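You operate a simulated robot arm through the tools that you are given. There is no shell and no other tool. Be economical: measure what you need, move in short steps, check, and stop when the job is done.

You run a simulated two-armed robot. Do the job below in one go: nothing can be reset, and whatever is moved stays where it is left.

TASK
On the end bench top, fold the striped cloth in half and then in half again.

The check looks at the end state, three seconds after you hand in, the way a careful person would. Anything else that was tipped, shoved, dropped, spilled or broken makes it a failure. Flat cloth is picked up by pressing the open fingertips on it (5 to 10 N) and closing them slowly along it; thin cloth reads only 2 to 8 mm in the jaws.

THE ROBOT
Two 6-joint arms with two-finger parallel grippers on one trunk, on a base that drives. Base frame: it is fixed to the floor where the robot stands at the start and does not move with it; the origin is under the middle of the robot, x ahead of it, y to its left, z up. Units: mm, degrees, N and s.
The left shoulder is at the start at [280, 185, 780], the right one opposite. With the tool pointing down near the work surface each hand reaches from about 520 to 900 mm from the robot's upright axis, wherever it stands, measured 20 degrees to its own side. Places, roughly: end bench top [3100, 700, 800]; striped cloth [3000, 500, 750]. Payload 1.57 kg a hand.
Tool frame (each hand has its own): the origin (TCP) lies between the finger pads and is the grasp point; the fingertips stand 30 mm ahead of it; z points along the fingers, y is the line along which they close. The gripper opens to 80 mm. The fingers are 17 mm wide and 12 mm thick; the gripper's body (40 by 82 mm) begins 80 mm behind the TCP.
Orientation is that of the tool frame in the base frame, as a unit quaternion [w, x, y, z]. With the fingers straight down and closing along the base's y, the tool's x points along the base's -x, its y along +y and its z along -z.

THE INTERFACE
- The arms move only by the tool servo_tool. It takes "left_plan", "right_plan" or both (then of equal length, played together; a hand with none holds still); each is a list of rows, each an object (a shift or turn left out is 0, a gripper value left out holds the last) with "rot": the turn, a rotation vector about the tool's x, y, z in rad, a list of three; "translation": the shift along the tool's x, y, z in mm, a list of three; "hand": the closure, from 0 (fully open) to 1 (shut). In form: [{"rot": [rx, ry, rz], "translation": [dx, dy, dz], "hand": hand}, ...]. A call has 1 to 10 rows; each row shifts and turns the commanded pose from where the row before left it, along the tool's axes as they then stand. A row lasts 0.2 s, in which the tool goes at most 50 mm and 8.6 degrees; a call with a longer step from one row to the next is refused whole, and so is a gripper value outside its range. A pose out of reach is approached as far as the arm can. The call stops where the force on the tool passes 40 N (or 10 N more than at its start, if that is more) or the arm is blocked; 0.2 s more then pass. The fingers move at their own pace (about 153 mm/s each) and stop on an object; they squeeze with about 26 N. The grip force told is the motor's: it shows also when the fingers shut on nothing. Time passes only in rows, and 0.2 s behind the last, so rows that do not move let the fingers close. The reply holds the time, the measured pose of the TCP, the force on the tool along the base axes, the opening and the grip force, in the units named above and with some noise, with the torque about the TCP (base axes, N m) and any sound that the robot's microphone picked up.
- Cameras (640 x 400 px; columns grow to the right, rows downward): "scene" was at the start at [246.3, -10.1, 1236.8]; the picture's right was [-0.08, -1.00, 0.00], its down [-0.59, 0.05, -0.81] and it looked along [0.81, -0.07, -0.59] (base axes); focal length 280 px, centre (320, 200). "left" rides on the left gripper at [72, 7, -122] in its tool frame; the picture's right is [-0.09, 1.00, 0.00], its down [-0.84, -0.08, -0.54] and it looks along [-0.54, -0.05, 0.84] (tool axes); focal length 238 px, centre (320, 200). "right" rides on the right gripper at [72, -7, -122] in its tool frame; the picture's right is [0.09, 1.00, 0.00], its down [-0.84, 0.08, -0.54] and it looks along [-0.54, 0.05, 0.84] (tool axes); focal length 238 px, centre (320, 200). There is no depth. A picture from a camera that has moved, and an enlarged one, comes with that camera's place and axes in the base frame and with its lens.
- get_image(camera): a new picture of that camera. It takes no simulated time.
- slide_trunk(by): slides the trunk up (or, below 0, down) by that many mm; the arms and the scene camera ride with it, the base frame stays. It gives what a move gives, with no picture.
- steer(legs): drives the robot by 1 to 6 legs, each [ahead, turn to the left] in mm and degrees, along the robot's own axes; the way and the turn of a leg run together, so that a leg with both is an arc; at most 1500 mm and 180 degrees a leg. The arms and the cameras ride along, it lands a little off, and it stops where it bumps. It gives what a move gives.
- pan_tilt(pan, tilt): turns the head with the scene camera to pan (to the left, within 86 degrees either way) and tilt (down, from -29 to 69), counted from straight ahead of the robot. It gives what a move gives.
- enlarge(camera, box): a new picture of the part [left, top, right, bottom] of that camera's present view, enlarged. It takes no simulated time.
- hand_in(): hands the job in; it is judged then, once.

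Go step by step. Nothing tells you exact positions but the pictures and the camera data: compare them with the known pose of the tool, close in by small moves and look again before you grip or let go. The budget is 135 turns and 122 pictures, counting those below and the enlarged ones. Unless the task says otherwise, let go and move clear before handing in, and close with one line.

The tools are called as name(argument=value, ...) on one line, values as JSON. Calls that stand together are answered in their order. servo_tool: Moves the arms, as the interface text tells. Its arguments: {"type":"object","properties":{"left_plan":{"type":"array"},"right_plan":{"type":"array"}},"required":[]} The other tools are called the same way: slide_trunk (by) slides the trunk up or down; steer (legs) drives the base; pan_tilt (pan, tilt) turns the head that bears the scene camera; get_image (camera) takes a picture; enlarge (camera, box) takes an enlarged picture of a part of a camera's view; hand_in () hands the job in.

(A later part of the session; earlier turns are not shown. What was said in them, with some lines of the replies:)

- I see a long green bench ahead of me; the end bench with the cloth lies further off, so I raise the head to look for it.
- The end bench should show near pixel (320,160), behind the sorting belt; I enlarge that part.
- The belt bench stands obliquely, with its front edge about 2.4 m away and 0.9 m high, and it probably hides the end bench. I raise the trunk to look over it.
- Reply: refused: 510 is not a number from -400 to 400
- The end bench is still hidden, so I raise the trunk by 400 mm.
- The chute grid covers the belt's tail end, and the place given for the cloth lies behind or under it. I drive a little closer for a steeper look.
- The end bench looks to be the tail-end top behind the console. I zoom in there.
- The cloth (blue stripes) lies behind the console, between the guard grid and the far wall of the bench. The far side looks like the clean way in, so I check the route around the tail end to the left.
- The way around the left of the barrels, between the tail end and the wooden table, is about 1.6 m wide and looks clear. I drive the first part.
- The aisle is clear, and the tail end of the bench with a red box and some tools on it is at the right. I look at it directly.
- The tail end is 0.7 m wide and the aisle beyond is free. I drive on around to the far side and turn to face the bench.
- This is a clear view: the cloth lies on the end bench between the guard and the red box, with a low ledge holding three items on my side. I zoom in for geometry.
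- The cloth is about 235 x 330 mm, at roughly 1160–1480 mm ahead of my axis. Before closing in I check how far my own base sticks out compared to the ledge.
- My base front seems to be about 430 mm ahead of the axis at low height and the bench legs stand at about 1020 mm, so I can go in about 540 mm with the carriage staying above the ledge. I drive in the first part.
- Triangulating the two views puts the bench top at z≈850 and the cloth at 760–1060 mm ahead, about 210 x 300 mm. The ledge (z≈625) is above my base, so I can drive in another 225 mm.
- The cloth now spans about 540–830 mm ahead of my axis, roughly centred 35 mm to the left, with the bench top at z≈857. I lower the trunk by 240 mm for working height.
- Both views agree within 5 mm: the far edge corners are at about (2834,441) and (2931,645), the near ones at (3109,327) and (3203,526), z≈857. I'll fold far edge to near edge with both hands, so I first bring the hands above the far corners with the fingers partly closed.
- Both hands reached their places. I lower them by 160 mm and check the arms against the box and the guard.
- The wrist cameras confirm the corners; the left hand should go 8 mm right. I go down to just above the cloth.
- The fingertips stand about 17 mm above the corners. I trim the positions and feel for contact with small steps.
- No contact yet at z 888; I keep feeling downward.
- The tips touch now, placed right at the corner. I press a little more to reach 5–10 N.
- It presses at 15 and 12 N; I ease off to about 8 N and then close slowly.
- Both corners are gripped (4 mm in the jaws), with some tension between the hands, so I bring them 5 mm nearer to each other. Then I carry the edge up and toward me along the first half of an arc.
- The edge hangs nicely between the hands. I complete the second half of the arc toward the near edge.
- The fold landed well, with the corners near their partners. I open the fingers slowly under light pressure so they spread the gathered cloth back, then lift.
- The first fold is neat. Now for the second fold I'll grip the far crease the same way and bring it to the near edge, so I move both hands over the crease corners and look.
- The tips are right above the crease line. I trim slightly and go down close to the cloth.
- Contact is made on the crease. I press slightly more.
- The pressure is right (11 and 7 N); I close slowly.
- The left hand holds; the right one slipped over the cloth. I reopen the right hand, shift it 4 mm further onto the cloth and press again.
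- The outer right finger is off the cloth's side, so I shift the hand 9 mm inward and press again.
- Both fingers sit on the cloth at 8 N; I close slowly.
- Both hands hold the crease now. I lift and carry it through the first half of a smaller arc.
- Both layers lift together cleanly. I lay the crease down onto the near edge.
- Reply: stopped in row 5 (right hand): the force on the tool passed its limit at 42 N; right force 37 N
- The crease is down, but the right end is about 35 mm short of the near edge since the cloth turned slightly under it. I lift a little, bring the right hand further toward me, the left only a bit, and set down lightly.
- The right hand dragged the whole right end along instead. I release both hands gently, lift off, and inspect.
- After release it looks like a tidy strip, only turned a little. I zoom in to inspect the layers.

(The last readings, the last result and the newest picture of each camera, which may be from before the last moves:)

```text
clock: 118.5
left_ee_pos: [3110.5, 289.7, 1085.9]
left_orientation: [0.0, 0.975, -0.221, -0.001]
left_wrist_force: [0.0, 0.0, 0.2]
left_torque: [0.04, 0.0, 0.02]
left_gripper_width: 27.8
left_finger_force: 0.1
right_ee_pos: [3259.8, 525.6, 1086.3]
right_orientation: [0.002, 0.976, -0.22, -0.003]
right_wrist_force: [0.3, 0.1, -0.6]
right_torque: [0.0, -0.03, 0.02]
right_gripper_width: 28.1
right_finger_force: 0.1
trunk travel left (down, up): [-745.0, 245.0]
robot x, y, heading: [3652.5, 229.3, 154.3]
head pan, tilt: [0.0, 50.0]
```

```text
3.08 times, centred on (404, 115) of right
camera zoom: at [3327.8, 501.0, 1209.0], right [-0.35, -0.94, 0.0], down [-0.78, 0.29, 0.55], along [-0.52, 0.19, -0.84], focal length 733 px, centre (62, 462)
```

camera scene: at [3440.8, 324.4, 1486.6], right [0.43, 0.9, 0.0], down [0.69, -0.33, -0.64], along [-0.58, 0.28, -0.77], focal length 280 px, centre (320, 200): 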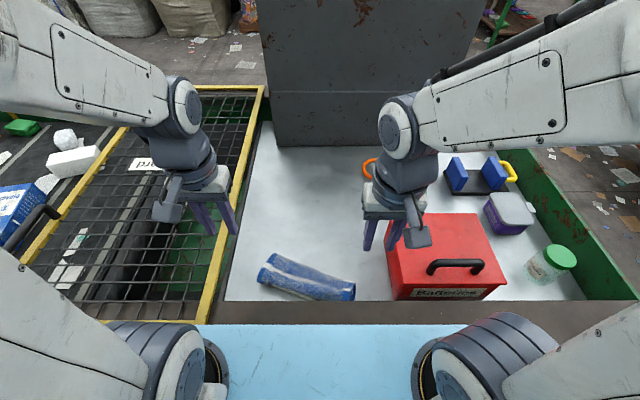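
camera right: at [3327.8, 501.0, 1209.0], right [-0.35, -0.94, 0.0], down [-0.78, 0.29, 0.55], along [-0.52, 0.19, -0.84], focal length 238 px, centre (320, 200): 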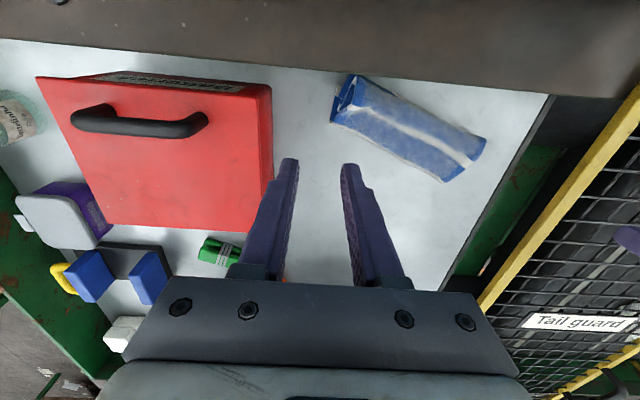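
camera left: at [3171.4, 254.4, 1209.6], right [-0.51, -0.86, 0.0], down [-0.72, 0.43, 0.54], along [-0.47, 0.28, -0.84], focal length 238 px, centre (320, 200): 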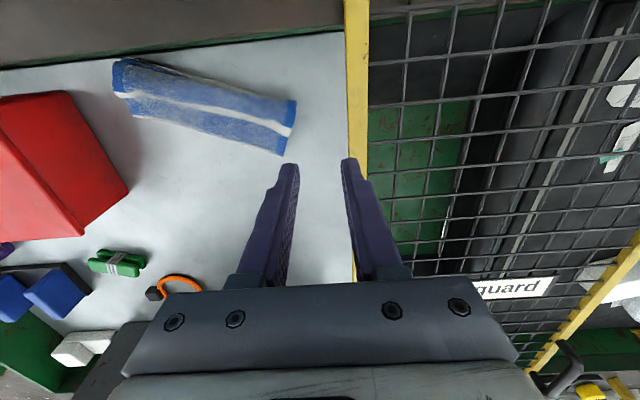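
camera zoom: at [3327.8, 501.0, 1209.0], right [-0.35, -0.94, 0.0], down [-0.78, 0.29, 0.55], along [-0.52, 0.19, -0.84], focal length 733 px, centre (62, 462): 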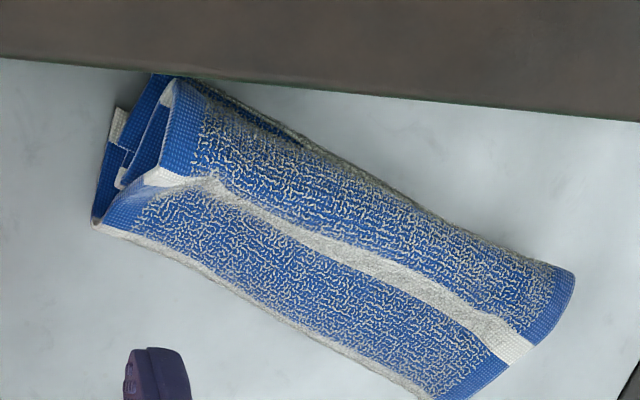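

It is four layers in a strip about 225 x 75 mm, but a bit puffy at the near crease. I'll pat it flat: both hands, fingers open along the strip and turned to match it, come down over it.

servo_tool(left_plan=[{"translation": [0.6, -40.6, 0], "hand": 0.25}, {"translation": [0.6, -40.6, 0]}, {"rot": [0, 0, 0.135]}, {"rot": [0, 0, 0.135]}, {"translation": [0, 0, 35]}, {"translation": [0, 0, 35]}, {"translation": [0, 0, 35]}, {"translation": [0, 0, 35]}, {}], right_plan=[{"translation": [1.9, 32.9, 0], "hand": 0.25}, {"translation": [1.9, 32.9, 0]}, {"rot": [0, 0, 0.135]}, {"rot": [0, 0, 0.135]}, {"translation": [0, 0, 35]}, {"translation": [0, 0, 35]}, {"translation": [0, 0, 35]}, {"translation": [0, 0, 35]}, {}])

get_image(camera="left")

get_image(camera="right")

```text
clock: 120.5
left_ee_pos: [3144.5, 364.4, 946.8]
left_orientation: [-0.001, 0.937, -0.351, -0.002]
left_wrist_force: [0.0, -0.1, -0.3]
left_torque: [-0.01, -0.01, -0.02]
left_gripper_width: 59.8
left_finger_force: 0.0
right_ee_pos: [3232.0, 464.8, 945.4]
right_orientation: [0.003, 0.937, -0.35, -0.004]
right_wrist_force: [-0.6, -0.6, -0.2]
right_torque: [0.0, 0.03, 0.0]
right_gripper_width: 59.8
right_finger_force: 0.1
trunk travel left (down, up): [-745.0, 245.0]
robot x, y, heading: [3658.6, 227.3, 154.7]
head pan, tilt: [0.0, 50.0]
```

```text
54 pictures are left
camera left: at [3195.4, 313.5, 1069.8], right [-0.72, -0.69, 0.0], down [-0.58, 0.61, 0.54], along [-0.38, 0.39, -0.84], focal length 238 px, centre (320, 200)
```

left: 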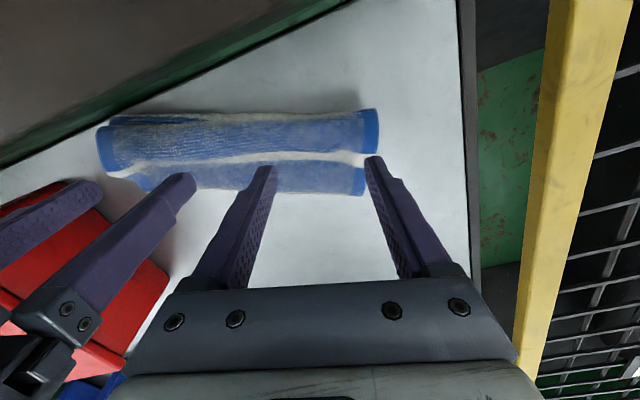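

```text
53 pictures are left
camera right: at [3290.9, 422.6, 1067.9], right [-0.58, -0.81, 0.01], down [-0.68, 0.49, 0.55], along [-0.45, 0.32, -0.84], focal length 238 px, centre (320, 200)
```

right: 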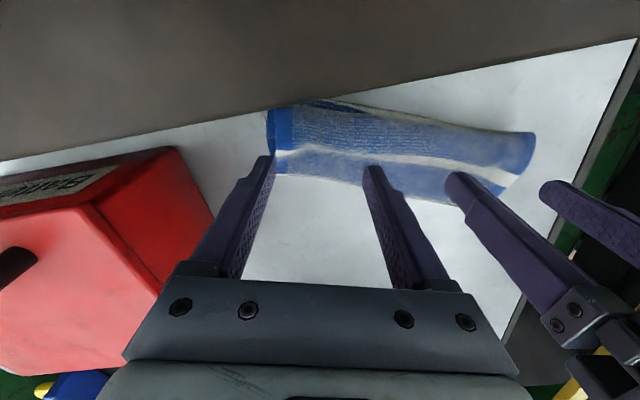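

The hands are centred over the strip with clearance to the box. I press down gently in small steps.

servo_tool(left_plan=[{"translation": [0, 0, 15]}, {"translation": [0, 0, 12]}, {"translation": [0, 0, 8]}, {"translation": [0, 0, 5]}, {"translation": [0, 0, 4]}, {"translation": [0, 0, 3]}, {}], right_plan=[{"translation": [0, 0, 15]}, {"translation": [0, 0, 12]}, {"translation": [0, 0, 8]}, {"translation": [0, 0, 5]}, {"translation": [0, 0, 4]}, {"translation": [0, 0, 3]}, {}])

get_image(camera="left")

get_image(camera="right")

```text
clock: 122.1
left_ee_pos: [3144.9, 363.9, 900.3]
left_orientation: [-0.001, 0.936, -0.351, -0.002]
left_wrist_force: [0.7, 1.4, 1.3]
left_torque: [0.05, 0.02, -0.02]
left_gripper_width: 60.4
left_finger_force: 0.0
right_ee_pos: [3231.2, 464.6, 901.0]
right_orientation: [0.002, 0.937, -0.351, -0.005]
right_wrist_force: [-0.5, -0.4, 3.2]
right_torque: [0.01, 0.04, -0.02]
right_gripper_width: 60.0
right_finger_force: 0.1
trunk travel left (down, up): [-745.0, 245.0]
robot x, y, heading: [3655.5, 228.0, 154.6]
head pan, tilt: [0.0, 50.0]
```

```text
52 pictures are left
camera left: at [3195.4, 312.8, 1023.2], right [-0.72, -0.69, 0.0], down [-0.58, 0.61, 0.54], along [-0.38, 0.39, -0.84], focal length 238 px, centre (320, 200)
```

left: 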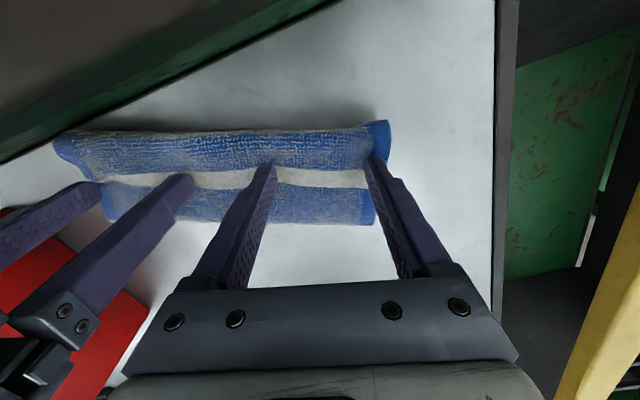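

```text
51 pictures are left
camera right: at [3291.0, 422.6, 1021.7], right [-0.58, -0.81, 0.01], down [-0.68, 0.49, 0.55], along [-0.45, 0.32, -0.84], focal length 238 px, centre (320, 200)
```

right: 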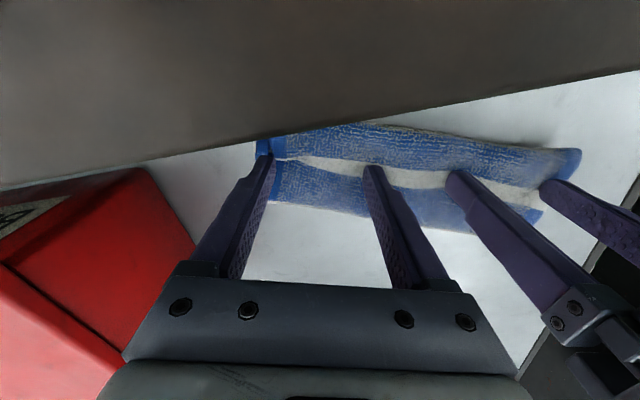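

Contact has begun at about 15 mm above the bench. I press further.

servo_tool(left_plan=[{"translation": [0, 0, 3]}, {"translation": [0, 0, 3]}, {"translation": [0, 0, 2]}, {}, {}], right_plan=[{"translation": [0, 0, 3]}, {"translation": [0, 0, 3]}, {"translation": [0, 0, 2]}, {}, {}])

```text
clock: 123.3
left_ee_pos: [3145.9, 363.6, 892.0]
left_orientation: [-0.002, 0.937, -0.35, -0.002]
left_wrist_force: [-0.8, 3.2, 13.7]
left_torque: [0.21, -0.06, 0.06]
left_gripper_width: 60.1
left_finger_force: 0.0
right_ee_pos: [3232.1, 464.7, 892.8]
right_orientation: [0.003, 0.937, -0.349, -0.006]
right_wrist_force: [-3.9, -0.3, 24.2]
right_torque: [0.06, -0.05, 0.05]
right_gripper_width: 59.3
right_finger_force: 0.1
trunk travel left (down, up): [-745.0, 245.0]
robot x, y, heading: [3653.9, 227.9, 154.6]
head pan, tilt: [0.0, 50.0]
```

It is pressed flat there. I lift, shift 16 mm toward the near crease and press again.

servo_tool(left_plan=[{"translation": [0, 0, -15]}, {"translation": [0, 0, -15]}, {"translation": [16, 0, 0]}, {"translation": [0, 0, 12]}, {"translation": [0, 0, 10]}, {"translation": [0, 0, 5]}, {"translation": [0, 0, 2]}, {}, {}], right_plan=[{"translation": [0, 0, -15]}, {"translation": [0, 0, -15]}, {"translation": [16, 0, 0]}, {"translation": [0, 0, 12]}, {"translation": [0, 0, 10]}, {"translation": [0, 0, 5]}, {"translation": [0, 0, 2]}, {}, {}])

get_image(camera="left")

get_image(camera="right")

```text
clock: 125.3
left_ee_pos: [3151.2, 358.2, 893.2]
left_orientation: [-0.001, 0.937, -0.35, -0.001]
left_wrist_force: [-0.5, 1.4, 10.2]
left_torque: [0.18, -0.02, 0.04]
left_gripper_width: 59.5
left_finger_force: 0.1
left hand out of reach, approached as far as the arm can: row 3
right_ee_pos: [3240.5, 452.9, 892.0]
right_orientation: [0.002, 0.936, -0.351, -0.005]
right_wrist_force: [-1.5, 1.4, 12.9]
right_torque: [0.05, 0.08, -0.07]
right_gripper_width: 59.8
right_finger_force: 0.0
right hand out of reach, approached as far as the arm can: row 3
trunk travel left (down, up): [-745.0, 245.0]
robot x, y, heading: [3656.0, 224.1, 154.4]
head pan, tilt: [0.0, 50.0]
```

```text
50 pictures are left
camera left: at [3201.6, 307.6, 1016.1], right [-0.72, -0.69, 0.0], down [-0.58, 0.61, 0.55], along [-0.38, 0.39, -0.84], focal length 238 px, centre (320, 200)
```

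left: 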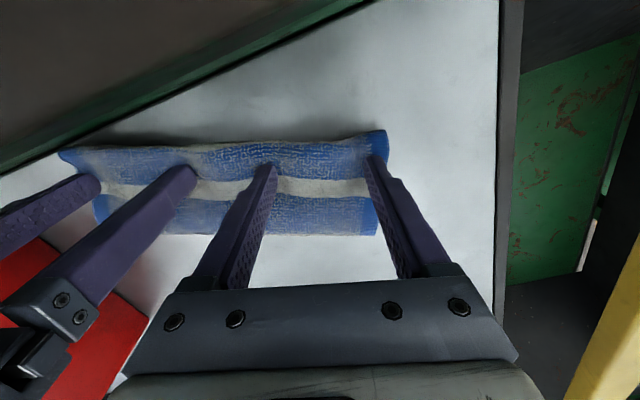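

```text
49 pictures are left
camera right: at [3299.4, 410.9, 1014.8], right [-0.58, -0.81, 0.01], down [-0.68, 0.49, 0.55], along [-0.45, 0.32, -0.84], focal length 238 px, centre (320, 200)
```

right: 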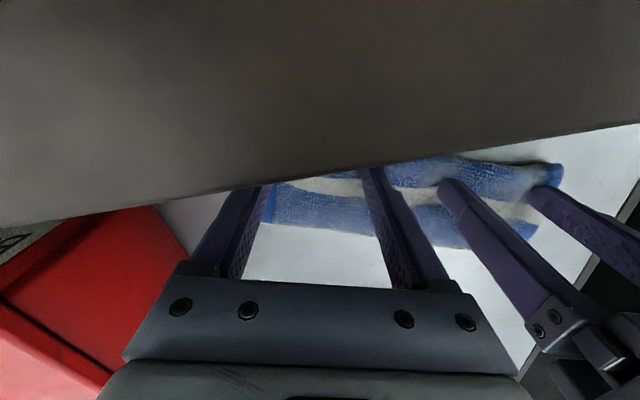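

That's the reach limit on the near side. I lift both hands clear and look at the result.

servo_tool(left_plan=[{"translation": [0, 0, -10]}, {"translation": [-5, 0, -30]}, {"translation": [-10, 0, -40]}, {"translation": [-10, 15, -40]}, {"translation": [0, 25, -40]}, {"translation": [0, 25, -30]}], right_plan=[{"translation": [0, 0, -10]}, {"translation": [-5, 0, -30]}, {"translation": [-10, 0, -40]}, {"translation": [-10, -15, -40]}, {"translation": [0, -25, -40]}, {"translation": [0, -25, -30]}])

enlarge(camera="scene", box=[236, 235, 380, 325])

enlarge(camera="left", box=[80, 40, 400, 240])

enlarge(camera="right", box=[200, 40, 520, 240])

```text
clock: 126.7
left_ee_pos: [3090.2, 323.8, 1082.7]
left_orientation: [0.0, 0.937, -0.35, -0.001]
left_wrist_force: [0.2, 0.8, -0.6]
left_torque: [0.0, -0.03, 0.0]
left_gripper_width: 60.0
left_finger_force: 0.1
right_ee_pos: [3265.9, 519.0, 1082.7]
right_orientation: [0.003, 0.937, -0.35, -0.003]
right_wrist_force: [0.6, -0.6, -0.1]
right_torque: [-0.01, 0.0, 0.0]
right_gripper_width: 60.0
right_finger_force: 0.1
trunk travel left (down, up): [-745.0, 245.0]
robot x, y, heading: [3657.4, 223.9, 154.5]
head pan, tilt: [0.0, 50.0]
```

```text
4.44 times, centred on (308, 280) of scene
camera zoom: at [3441.0, 324.4, 1486.7], right [0.43, 0.9, 0.0], down [0.69, -0.33, -0.64], along [-0.58, 0.28, -0.77], focal length 1244 px, centre (373, -156)
```

zoom: 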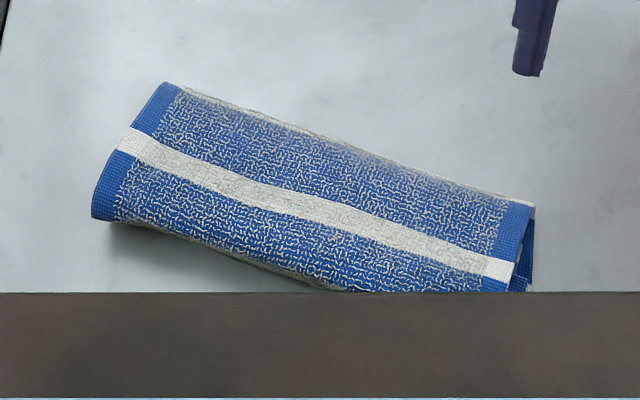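

```text
2.00 times, centred on (240, 140) of left
camera zoom: at [3140.5, 273.9, 1206.5], right [-0.72, -0.69, 0.0], down [-0.58, 0.61, 0.54], along [-0.38, 0.39, -0.84], focal length 477 px, centre (480, 320)
```

zoom: 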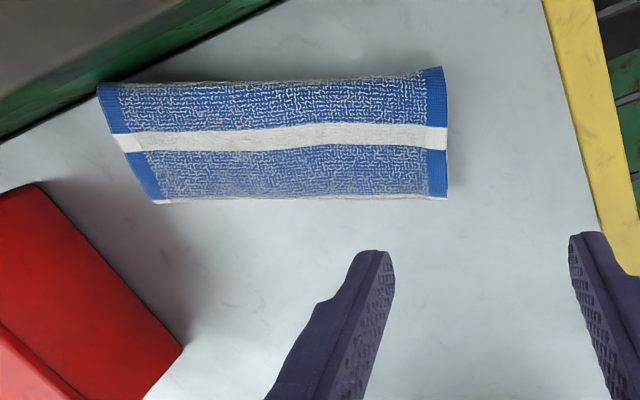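

```text
2.00 times, centred on (360, 140) of right
camera zoom: at [3325.3, 475.9, 1204.9], right [-0.58, -0.81, 0.01], down [-0.68, 0.49, 0.55], along [-0.45, 0.32, -0.84], focal length 477 px, centre (240, 320)
```

zoom: 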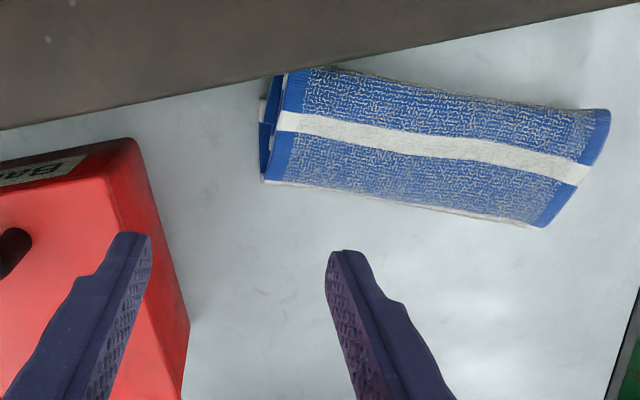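

The cloth now lies as a neat four-layer strip, with only a soft roll at the crease. I raise the hands further clear and check that everything else stands as before.

servo_tool(left_plan=[{"translation": [0, 15, -40]}, {"translation": [0, 15, -40]}, {"translation": [0, 0, -40]}, {}, {}], right_plan=[{"translation": [0, -15, -40]}, {"translation": [0, -15, -40]}, {"translation": [0, 0, -40]}, {}, {}])

get_image(camera="scene")

get_image(camera="left")

```text
clock: 127.9
left_ee_pos: [3069.6, 302.4, 1202.9]
left_orientation: [-0.001, 0.937, -0.35, -0.002]
left_wrist_force: [0.3, 0.4, -0.1]
left_torque: [0.02, -0.01, 0.01]
left_gripper_width: 60.0
left_finger_force: 0.1
right_ee_pos: [3262.2, 544.8, 1194.8]
right_orientation: [0.002, 0.937, -0.35, -0.002]
right_wrist_force: [0.0, -0.9, 0.2]
right_torque: [-0.03, -0.01, 0.03]
right_gripper_width: 59.9
right_finger_force: 0.1
right hand out of reach, approached as far as the arm can: row 2, 3
trunk travel left (down, up): [-745.0, 245.0]
robot x, y, heading: [3657.8, 222.7, 154.5]
head pan, tilt: [0.0, 50.0]
```

```text
45 pictures are left
camera scene: at [3441.3, 324.3, 1486.7], right [0.43, 0.9, 0.0], down [0.69, -0.33, -0.64], along [-0.58, 0.28, -0.77], focal length 280 px, centre (320, 200)
```

scene: 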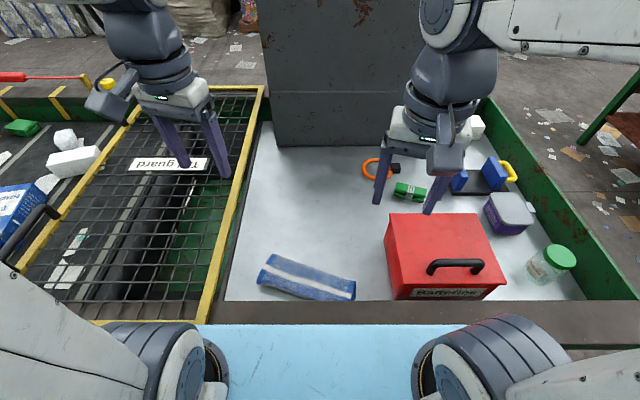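

```text
44 pictures are left
camera left: at [3120.7, 251.2, 1325.5], right [-0.72, -0.69, 0.0], down [-0.58, 0.61, 0.54], along [-0.38, 0.39, -0.84], focal length 238 px, centre (320, 200)
```

left: 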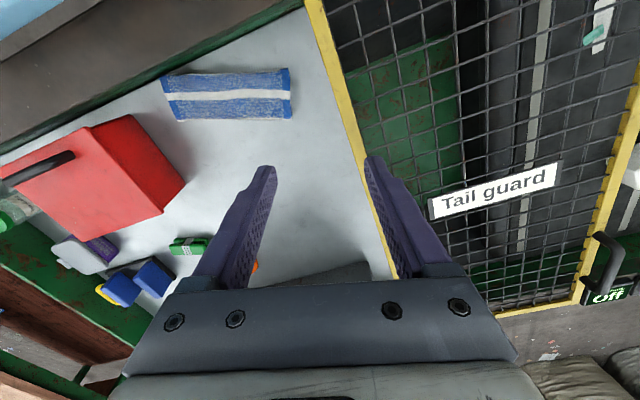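

The cloth is folded into a stable quarter strip, everything else on the bench is where it was, and both hands are clear; I hand in.

hand_in()

```text
The job is handed in.
```

I folded the striped cloth in half and in half again on the end bench top, and handed the job in. It is now a four-layer strip of about 225 x 75 mm, turned slightly and close to the bench's near rim. One crease stays a little puffy, about 25 mm high. In the last pictures nothing else on the bench top had moved; I did not re-check the three items on the low ledge.
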